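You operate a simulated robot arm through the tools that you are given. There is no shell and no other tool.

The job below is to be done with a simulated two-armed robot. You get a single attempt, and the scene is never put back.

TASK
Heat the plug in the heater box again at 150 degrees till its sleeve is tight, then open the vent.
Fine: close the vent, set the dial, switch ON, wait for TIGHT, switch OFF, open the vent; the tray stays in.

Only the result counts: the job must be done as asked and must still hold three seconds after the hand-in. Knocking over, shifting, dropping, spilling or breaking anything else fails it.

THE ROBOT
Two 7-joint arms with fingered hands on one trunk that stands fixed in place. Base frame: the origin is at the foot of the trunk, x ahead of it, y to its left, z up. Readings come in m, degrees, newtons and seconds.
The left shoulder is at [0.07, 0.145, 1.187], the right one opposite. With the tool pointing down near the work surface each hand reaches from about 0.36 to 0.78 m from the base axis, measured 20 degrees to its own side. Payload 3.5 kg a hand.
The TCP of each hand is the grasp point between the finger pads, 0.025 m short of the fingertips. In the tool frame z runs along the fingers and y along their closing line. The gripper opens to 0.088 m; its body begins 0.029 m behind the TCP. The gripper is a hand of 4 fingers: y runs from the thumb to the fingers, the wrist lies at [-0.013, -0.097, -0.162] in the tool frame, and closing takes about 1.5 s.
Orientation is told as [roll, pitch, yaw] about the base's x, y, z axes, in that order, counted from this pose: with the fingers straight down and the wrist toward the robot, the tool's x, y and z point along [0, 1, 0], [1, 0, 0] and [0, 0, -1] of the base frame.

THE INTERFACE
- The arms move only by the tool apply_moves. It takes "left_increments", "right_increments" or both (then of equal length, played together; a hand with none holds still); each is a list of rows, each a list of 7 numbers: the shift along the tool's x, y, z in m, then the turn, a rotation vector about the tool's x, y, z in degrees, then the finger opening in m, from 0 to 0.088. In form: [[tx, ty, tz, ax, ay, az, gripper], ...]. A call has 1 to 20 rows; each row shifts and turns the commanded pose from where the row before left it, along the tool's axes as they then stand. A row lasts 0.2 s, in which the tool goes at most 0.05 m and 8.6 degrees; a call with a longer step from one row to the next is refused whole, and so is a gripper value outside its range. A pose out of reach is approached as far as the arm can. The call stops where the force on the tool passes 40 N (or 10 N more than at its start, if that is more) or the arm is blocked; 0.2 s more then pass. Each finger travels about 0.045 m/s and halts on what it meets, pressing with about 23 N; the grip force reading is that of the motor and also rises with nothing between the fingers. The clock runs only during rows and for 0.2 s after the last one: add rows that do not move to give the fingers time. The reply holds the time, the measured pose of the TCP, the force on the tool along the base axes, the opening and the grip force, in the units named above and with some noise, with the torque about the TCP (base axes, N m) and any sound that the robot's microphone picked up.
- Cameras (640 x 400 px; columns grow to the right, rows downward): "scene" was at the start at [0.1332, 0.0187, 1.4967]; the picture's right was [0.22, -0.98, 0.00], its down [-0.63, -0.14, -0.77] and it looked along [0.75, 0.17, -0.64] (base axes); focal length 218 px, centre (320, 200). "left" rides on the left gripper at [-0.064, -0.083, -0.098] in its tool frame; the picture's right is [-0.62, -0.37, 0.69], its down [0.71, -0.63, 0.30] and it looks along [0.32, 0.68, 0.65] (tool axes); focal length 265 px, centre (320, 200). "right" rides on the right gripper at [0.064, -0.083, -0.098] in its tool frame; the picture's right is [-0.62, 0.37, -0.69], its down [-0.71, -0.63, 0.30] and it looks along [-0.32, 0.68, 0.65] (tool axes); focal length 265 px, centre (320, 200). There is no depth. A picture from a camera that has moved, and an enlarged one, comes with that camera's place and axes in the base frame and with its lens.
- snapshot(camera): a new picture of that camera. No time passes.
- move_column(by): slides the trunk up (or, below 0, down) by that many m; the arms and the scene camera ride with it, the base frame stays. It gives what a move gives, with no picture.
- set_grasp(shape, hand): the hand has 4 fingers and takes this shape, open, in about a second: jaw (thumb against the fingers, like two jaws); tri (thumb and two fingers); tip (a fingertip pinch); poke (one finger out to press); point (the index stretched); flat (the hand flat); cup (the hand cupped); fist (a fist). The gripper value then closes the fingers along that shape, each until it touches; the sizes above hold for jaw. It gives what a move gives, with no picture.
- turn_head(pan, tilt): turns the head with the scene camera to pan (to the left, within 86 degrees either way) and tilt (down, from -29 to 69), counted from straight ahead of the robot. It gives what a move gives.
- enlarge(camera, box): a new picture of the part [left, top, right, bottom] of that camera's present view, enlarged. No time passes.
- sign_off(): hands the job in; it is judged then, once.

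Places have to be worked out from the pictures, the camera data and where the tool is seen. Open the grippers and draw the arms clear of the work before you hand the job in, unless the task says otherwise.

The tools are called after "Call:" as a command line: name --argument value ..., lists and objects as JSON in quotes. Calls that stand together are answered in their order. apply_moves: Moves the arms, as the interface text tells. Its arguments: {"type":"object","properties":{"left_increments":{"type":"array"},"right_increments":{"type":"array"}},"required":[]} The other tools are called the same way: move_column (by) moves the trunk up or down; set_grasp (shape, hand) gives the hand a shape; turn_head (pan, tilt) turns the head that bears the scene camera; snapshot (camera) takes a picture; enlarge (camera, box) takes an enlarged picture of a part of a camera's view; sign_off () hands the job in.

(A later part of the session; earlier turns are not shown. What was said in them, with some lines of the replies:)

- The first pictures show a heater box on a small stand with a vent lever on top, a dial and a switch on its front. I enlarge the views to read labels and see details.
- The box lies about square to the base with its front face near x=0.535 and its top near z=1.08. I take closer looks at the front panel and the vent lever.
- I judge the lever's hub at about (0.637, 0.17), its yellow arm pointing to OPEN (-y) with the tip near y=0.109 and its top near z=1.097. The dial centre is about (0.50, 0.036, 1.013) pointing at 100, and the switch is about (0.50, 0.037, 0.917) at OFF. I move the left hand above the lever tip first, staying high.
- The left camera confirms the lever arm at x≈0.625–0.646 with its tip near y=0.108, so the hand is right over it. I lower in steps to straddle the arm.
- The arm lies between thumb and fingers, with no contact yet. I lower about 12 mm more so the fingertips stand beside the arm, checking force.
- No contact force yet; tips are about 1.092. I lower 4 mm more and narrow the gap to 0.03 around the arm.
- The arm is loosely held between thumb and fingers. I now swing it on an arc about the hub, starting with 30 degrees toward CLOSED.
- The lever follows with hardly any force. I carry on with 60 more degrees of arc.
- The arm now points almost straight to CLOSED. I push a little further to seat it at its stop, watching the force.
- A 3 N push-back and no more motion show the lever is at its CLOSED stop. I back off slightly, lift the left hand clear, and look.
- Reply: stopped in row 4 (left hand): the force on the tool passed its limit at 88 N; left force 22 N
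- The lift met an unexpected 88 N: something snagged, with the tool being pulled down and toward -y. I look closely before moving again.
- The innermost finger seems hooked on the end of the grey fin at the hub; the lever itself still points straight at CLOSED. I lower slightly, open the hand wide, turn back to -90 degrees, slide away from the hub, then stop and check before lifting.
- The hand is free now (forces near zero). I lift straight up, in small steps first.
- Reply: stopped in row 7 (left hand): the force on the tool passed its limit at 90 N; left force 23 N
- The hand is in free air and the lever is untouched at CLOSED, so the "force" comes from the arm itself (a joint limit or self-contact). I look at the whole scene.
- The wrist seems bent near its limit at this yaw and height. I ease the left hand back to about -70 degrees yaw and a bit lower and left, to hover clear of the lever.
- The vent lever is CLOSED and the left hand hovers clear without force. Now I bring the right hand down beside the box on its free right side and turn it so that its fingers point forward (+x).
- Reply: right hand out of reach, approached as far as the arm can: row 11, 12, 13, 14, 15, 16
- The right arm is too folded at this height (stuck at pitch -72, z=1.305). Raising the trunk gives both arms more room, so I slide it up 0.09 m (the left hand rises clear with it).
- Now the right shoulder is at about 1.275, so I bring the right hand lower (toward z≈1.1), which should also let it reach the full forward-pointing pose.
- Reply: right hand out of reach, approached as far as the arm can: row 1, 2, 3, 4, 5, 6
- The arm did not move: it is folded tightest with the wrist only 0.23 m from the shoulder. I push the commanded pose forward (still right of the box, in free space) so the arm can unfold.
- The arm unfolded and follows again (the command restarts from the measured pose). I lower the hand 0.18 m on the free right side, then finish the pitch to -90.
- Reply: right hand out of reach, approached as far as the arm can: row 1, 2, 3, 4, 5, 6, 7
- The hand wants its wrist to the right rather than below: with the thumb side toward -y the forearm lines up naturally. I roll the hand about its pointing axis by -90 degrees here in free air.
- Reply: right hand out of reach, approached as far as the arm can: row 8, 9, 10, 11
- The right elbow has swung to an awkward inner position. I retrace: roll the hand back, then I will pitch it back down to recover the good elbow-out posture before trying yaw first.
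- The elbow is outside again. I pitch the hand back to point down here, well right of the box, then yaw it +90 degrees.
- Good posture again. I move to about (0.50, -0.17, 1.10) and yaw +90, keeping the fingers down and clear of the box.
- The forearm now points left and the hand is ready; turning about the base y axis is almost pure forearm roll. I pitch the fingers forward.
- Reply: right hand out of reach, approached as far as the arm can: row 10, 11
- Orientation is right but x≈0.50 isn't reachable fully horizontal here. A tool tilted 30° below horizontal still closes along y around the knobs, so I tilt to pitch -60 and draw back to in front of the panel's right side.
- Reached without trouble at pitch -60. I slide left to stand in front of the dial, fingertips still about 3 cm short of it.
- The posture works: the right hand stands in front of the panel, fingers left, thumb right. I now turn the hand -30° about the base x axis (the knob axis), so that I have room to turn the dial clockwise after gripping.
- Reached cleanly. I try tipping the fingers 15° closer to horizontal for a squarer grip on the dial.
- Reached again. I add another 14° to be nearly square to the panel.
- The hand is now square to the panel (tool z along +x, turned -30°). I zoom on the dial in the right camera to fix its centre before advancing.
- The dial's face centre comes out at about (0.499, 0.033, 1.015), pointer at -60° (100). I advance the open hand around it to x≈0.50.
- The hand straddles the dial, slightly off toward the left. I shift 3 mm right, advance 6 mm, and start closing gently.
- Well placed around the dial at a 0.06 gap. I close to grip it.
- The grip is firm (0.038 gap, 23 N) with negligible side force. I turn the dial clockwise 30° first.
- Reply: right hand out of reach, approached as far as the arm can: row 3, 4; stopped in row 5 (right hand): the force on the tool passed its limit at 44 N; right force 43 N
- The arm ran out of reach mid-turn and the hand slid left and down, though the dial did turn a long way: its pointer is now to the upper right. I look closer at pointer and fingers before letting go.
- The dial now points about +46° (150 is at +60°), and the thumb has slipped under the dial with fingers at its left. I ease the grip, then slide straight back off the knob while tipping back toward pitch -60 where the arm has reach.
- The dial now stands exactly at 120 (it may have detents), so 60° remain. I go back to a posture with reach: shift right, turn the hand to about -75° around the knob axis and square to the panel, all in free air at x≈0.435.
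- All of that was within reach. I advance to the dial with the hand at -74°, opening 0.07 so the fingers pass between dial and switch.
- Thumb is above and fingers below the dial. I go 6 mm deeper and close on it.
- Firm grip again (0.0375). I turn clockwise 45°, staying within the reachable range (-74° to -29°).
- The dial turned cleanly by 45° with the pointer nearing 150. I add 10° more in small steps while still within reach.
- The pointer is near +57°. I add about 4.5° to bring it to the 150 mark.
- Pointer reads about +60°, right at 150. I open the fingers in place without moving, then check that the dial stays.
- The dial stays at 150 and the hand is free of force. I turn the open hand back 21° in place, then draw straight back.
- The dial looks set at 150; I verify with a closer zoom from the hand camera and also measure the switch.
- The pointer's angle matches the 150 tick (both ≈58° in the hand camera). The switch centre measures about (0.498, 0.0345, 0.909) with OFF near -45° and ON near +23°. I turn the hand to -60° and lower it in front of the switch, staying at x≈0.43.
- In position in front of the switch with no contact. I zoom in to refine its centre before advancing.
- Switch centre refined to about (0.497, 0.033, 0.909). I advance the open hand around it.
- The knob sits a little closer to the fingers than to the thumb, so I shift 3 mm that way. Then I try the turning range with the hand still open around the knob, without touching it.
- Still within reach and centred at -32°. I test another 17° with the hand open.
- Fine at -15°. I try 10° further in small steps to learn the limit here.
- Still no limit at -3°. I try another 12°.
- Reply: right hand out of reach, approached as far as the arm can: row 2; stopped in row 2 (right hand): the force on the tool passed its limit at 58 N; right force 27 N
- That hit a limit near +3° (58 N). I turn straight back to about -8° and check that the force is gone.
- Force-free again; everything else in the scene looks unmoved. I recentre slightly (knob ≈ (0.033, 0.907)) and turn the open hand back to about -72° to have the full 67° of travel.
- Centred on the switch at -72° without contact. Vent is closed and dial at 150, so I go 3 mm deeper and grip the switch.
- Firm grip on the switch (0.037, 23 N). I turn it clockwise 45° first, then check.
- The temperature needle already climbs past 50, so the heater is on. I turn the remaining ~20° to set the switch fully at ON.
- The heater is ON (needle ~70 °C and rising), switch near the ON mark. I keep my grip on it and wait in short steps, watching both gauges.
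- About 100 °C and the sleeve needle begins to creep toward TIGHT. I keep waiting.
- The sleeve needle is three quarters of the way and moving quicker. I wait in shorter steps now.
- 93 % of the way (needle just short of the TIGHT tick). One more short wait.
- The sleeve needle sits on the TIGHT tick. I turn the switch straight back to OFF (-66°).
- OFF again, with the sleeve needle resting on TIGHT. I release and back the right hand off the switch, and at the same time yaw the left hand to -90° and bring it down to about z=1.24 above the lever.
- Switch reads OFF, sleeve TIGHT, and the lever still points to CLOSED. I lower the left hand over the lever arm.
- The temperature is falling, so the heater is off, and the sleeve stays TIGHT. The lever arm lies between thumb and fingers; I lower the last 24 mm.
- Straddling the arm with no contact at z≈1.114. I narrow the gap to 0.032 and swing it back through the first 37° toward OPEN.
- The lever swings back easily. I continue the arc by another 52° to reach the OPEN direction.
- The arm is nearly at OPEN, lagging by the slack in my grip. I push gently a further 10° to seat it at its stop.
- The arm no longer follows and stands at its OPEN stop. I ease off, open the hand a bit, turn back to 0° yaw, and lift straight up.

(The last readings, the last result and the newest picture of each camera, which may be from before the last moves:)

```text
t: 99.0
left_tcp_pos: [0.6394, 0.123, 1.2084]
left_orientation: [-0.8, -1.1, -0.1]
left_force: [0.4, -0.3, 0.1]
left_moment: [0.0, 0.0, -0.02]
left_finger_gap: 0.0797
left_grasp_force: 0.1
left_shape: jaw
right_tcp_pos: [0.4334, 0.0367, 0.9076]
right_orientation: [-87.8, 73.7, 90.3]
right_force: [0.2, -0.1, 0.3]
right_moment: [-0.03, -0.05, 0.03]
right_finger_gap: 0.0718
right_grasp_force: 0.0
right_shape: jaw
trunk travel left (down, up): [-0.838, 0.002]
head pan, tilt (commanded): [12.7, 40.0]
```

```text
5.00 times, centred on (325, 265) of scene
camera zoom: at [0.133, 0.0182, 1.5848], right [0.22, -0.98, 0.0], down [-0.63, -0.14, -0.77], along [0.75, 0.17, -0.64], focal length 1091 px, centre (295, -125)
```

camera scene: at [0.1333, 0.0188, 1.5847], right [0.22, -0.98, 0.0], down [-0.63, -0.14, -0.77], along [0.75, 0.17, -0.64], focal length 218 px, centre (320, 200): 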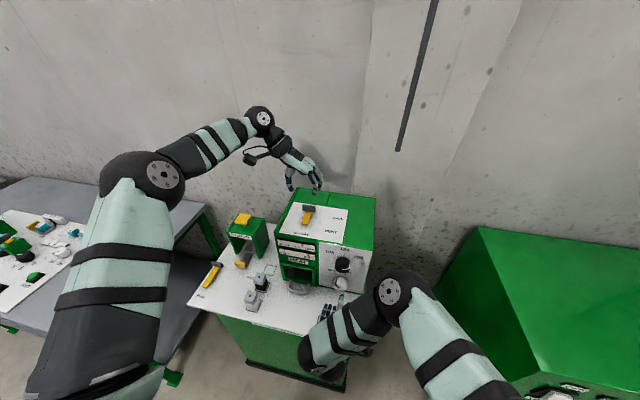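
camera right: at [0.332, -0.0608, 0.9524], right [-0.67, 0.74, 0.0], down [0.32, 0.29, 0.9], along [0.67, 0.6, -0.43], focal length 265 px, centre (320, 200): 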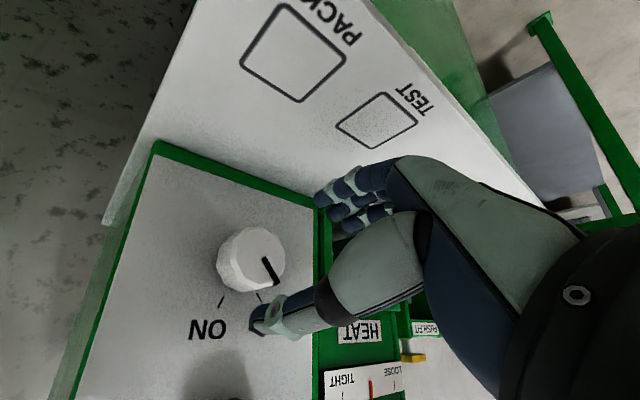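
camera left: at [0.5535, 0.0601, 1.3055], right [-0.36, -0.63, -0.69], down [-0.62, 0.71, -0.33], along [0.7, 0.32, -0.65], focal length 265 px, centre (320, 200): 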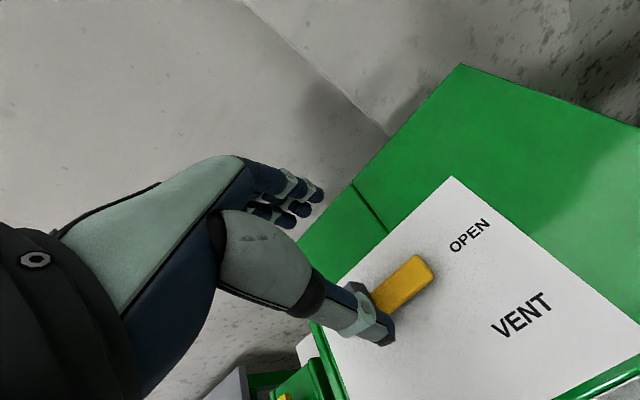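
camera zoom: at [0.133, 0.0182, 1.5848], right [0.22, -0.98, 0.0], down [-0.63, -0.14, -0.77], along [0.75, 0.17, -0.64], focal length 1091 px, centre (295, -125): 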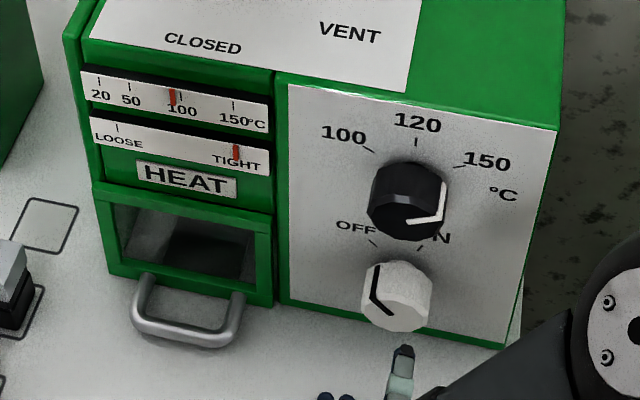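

Vent lever at OPEN, temperature dropping, sleeve TIGHT, switch OFF, dial at 150. Now I draw both arms clear: the left hand up and back, the right hand straight up in front of the panel and then turned back the way it came.

Call:
apply_moves --left_increments '[[0, 0, -0.02, 0, 0, 0, 0.088], [0.0178, -0.0198, -0.0218, 0, 0, 0, 0.088], [0.0178, -0.0198, -0.0218, 0, 0, 0, 0.088], [0.0178, -0.0198, -0.0218, 0, 0, 0, 0.088], [0.0178, -0.0198, -0.0218, 0, 0, 0, 0.088], [0.0178, -0.0198, -0.0218, 0, 0, 0, 0.088], [0.0178, -0.0198, -0.0218, 0, 0, 0, 0.088], [0.0178, -0.0198, -0.0218, 0, 0, 0, 0.088], [0.0178, -0.0198, -0.0218, 0, 0, 0, 0.088], [0, 0, 0, 0, 0, 0, 0.088], [0, 0, 0, 0, 0, 0, 0.088]]' --right_increments '[[-0.0054, -0.0213, 0, 0, 0, 0, 0.08], [-0.0054, -0.0213, 0, 0, 0, 0, 0.08], [-0.0054, -0.0213, 0, 0, 0, 0, 0.08], [-0.0054, -0.0213, 0, 0, 0, 0, 0.08], [-0.0054, -0.0213, 0, 0, 0, 0, 0.08], [0, 0, 0, 0, 0, 7.6, 0.08], [0, 0, 0, 0, 0, 7.6, 0.08], [0, 0, 0, 0, 0, 7.6, 0.08], [0, 0, 0, 0, 0, 7.6, 0.08], [0, 0, 0, 0, 0, 7.6, 0.08], [0, 0, 0, 0, 0, 0, 0.08]]'

Call:
snapshot --camera "scene"

```text
t: 101.4
left_tcp_pos: [0.4778, 0.2672, 1.3959]
left_orientation: [-0.8, -1.1, 0.0]
left_force: [0.2, 0.7, -0.9]
left_moment: [-0.01, 0.02, 0.05]
left_finger_gap: 0.0877
left_grasp_force: 0.0
left_shape: jaw
right_tcp_pos: [0.4356, 0.0308, 1.0175]
right_orientation: [-89.1, 35.7, 88.4]
right_force: [0.6, -0.4, -0.9]
right_moment: [0.02, 0.02, 0.02]
right_finger_gap: 0.0798
right_grasp_force: 0.0
right_shape: jaw
trunk travel left (down, up): [-0.838, 0.002]
head pan, tilt (commanded): [12.7, 40.0]
```

```text
taken
camera scene: at [0.1334, 0.0187, 1.5847], right [0.22, -0.98, 0.0], down [-0.63, -0.14, -0.77], along [0.75, 0.17, -0.64], focal length 218 px, centre (320, 200)
```

scene: 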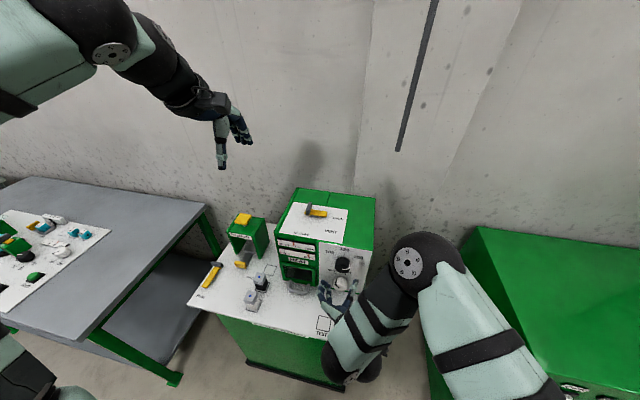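

Left arm is clear. The right hand now tips back to pitch -60, unrolls, and then slides right and up away from the box, retracing its way in.

Call:
apply_moves --right_increments '[[0, 0, 0, 0, 7.5, 0, 0.08], [0, 0, 0, 0, 7.5, 0, 0.08], [0, 0, 0, 0, 7.5, 0, 0.08], [0, 0, 0, 0, 7, 0, 0.08], [0, 0, 0, -3.6, 0, 6.24, 0.08], [0, 0, 0, -3.6, 0, 6.24, 0.08], [0, 0, 0, -3.6, 0, 6.24, 0.08], [0, 0, 0, -3.6, 0, 6.24, 0.08], [0, 0, 0, -3.6, 0, 6.24, 0.08], [-0.006, -0.0262, -0.0044, 0, 0, 0, 0.088], [-0.006, -0.0262, -0.0044, 0, 0, 0, 0.088], [-0.006, -0.0262, -0.0044, 0, 0, 0, 0.088], [-0.006, -0.0262, -0.0044, 0, 0, 0, 0.088], [-0.006, -0.0262, -0.0044, 0, 0, 0, 0.088], [0, 0, 0, 0, 0, 0, 0.088]]'

Call:
snapshot --camera "scene"

```text
t: 104.6
left_tcp_pos: [0.4776, 0.2674, 1.3952]
left_orientation: [-0.8, -0.9, 0.0]
left_force: [0.4, 0.0, 0.5]
left_moment: [-0.01, 0.01, -0.02]
left_finger_gap: 0.0878
left_grasp_force: 0.1
left_shape: jaw
right_tcp_pos: [0.4283, -0.1016, 1.0539]
right_orientation: [-59.7, -0.3, 88.2]
right_force: [-0.2, -0.2, 0.6]
right_moment: [0.0, 0.0, -0.02]
right_finger_gap: 0.0877
right_grasp_force: 0.0
right_shape: jaw
trunk travel left (down, up): [-0.838, 0.002]
head pan, tilt (commanded): [12.7, 40.0]
```

```text
taken
camera scene: at [0.1337, 0.0193, 1.5847], right [0.22, -0.98, 0.0], down [-0.63, -0.14, -0.77], along [0.75, 0.17, -0.64], focal length 218 px, centre (320, 200)
```

scene: 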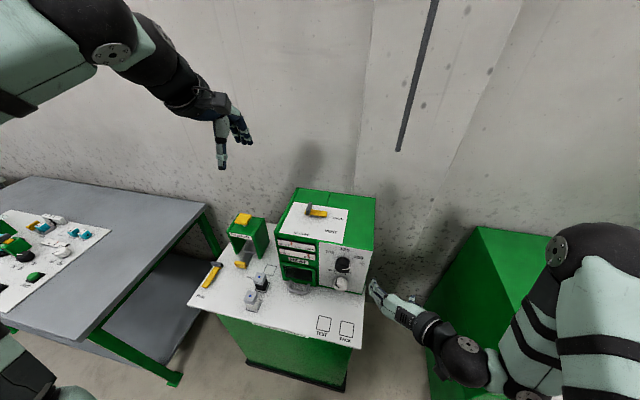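

The right hand is out beside the box. I take it further right and up, then inspect the final state of all controls.

Call:
apply_moves --right_increments '[[-0.015, -0.022, -0.008, 0, 0, 0, 0.088], [-0.015, -0.022, -0.008, 0, 0, 0, 0.088], [-0.015, -0.022, -0.008, 0, 0, 0, 0.088], [-0.015, -0.022, -0.008, 0, 0, 0, 0.088], [0, 0, 0, 0, 0, 0, 0.088]]'

Call:
snapshot --camera "scene"

Call:
enlarge --camera "scene" --box '[270, 180, 390, 300]'

Call:
enlarge --camera "scene" --box '[320, 240, 380, 300]'

Call:
enlarge --camera "scene" --box '[180, 190, 380, 350]'

```text
t: 105.8
left_tcp_pos: [0.4786, 0.2668, 1.3965]
left_orientation: [-0.8, -1.0, 0.0]
left_force: [-0.8, -1.4, -0.1]
left_moment: [-0.03, -0.04, 0.02]
left_finger_gap: 0.0876
left_grasp_force: 0.1
left_shape: jaw
right_tcp_pos: [0.4268, -0.1887, 1.1222]
right_orientation: [-59.7, -0.1, 88.3]
right_force: [-0.7, 0.4, -0.2]
right_moment: [0.01, 0.03, 0.04]
right_finger_gap: 0.0877
right_grasp_force: 0.1
right_shape: jaw
trunk travel left (down, up): [-0.838, 0.002]
head pan, tilt (commanded): [12.7, 40.0]
```

```text
taken
camera scene: at [0.1335, 0.0187, 1.5847], right [0.22, -0.98, 0.0], down [-0.63, -0.14, -0.77], along [0.75, 0.17, -0.64], focal length 218 px, centre (320, 200)
```

scene: 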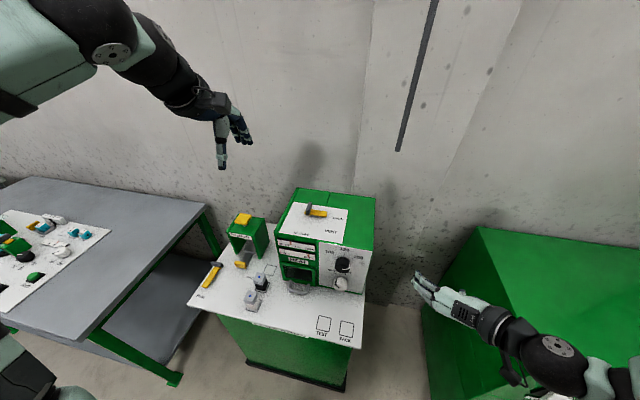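

```text
3.33 times, centred on (330, 240) of scene
camera zoom: at [0.1335, 0.0187, 1.5847], right [0.22, -0.98, 0.0], down [-0.63, -0.14, -0.77], along [0.75, 0.17, -0.64], focal length 727 px, centre (287, 67)
```

zoom: 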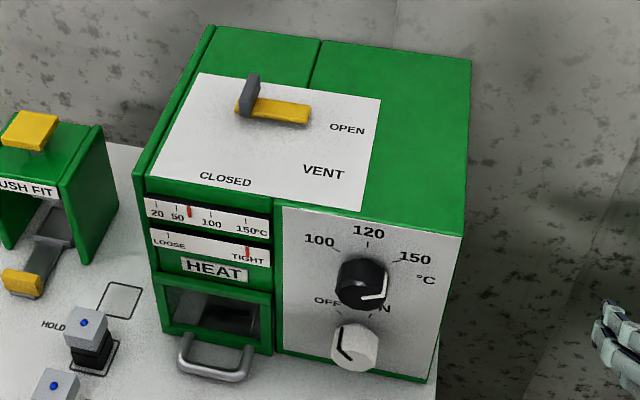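

```text
6.67 times, centred on (350, 270) of scene
camera zoom: at [0.1335, 0.0187, 1.5847], right [0.22, -0.98, 0.0], down [-0.63, -0.14, -0.77], along [0.75, 0.17, -0.64], focal length 1455 px, centre (120, -267)
```

zoom: 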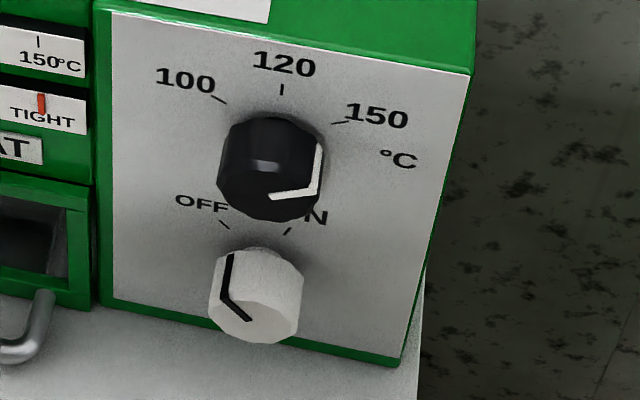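

```text
2.50 times, centred on (280, 270) of scene
camera zoom: at [0.1335, 0.0187, 1.5847], right [0.22, -0.98, 0.0], down [-0.63, -0.14, -0.77], along [0.75, 0.17, -0.64], focal length 546 px, centre (420, 25)
```

zoom: 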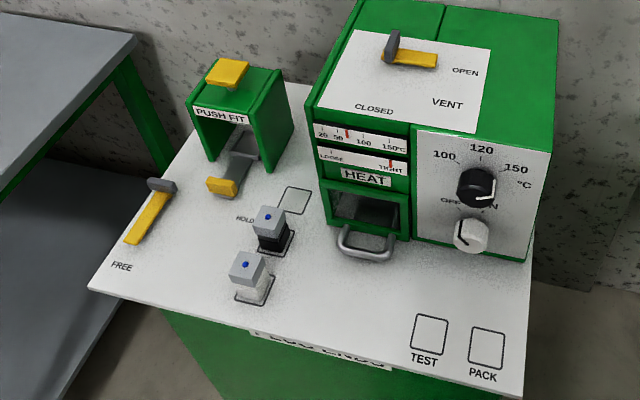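

Everything reads as asked: vent lever at OPEN, dial at 150, switch at OFF (same -41° as at the start), sleeve needle on TIGHT, temperature falling to about 60 °C, tray in, and nothing else moved. Both grippers are open and clear, so I hand the job in.

Call:
sign_off

```text
The job is handed in.
```

I handed the job in. The plug was reheated until its sleeve read TIGHT, and the vent is open again.

| Item | State at hand-in |
|---|---|
| Vent lever | At OPEN; it was closed before heating and reopened after switching off |
| Dial | At 150 |
| Switch | OFF |
| Sleeve gauge | On TIGHT |
| Temperature | About 60 °C and falling |
| Tray | In, not touched |

- **Temperature reached:** the sleeve reached TIGHT while the gauge read about 125 °C, so I switched off then. The air in the box never got to the full 150, although the dial was set there.
- **Force stops:** the force limit stopped the arms four times. The left arm stopped twice while lifting away from the vent, and the lever stayed at CLOSED. The right hand slid off the dial once while gripping it, so I gripped it again and set it to 150. The fourth stop came with the right hand open around the switch, without turning it.

In the final pictures nothing else had moved or fallen. Both grippers are open and clear of the work.
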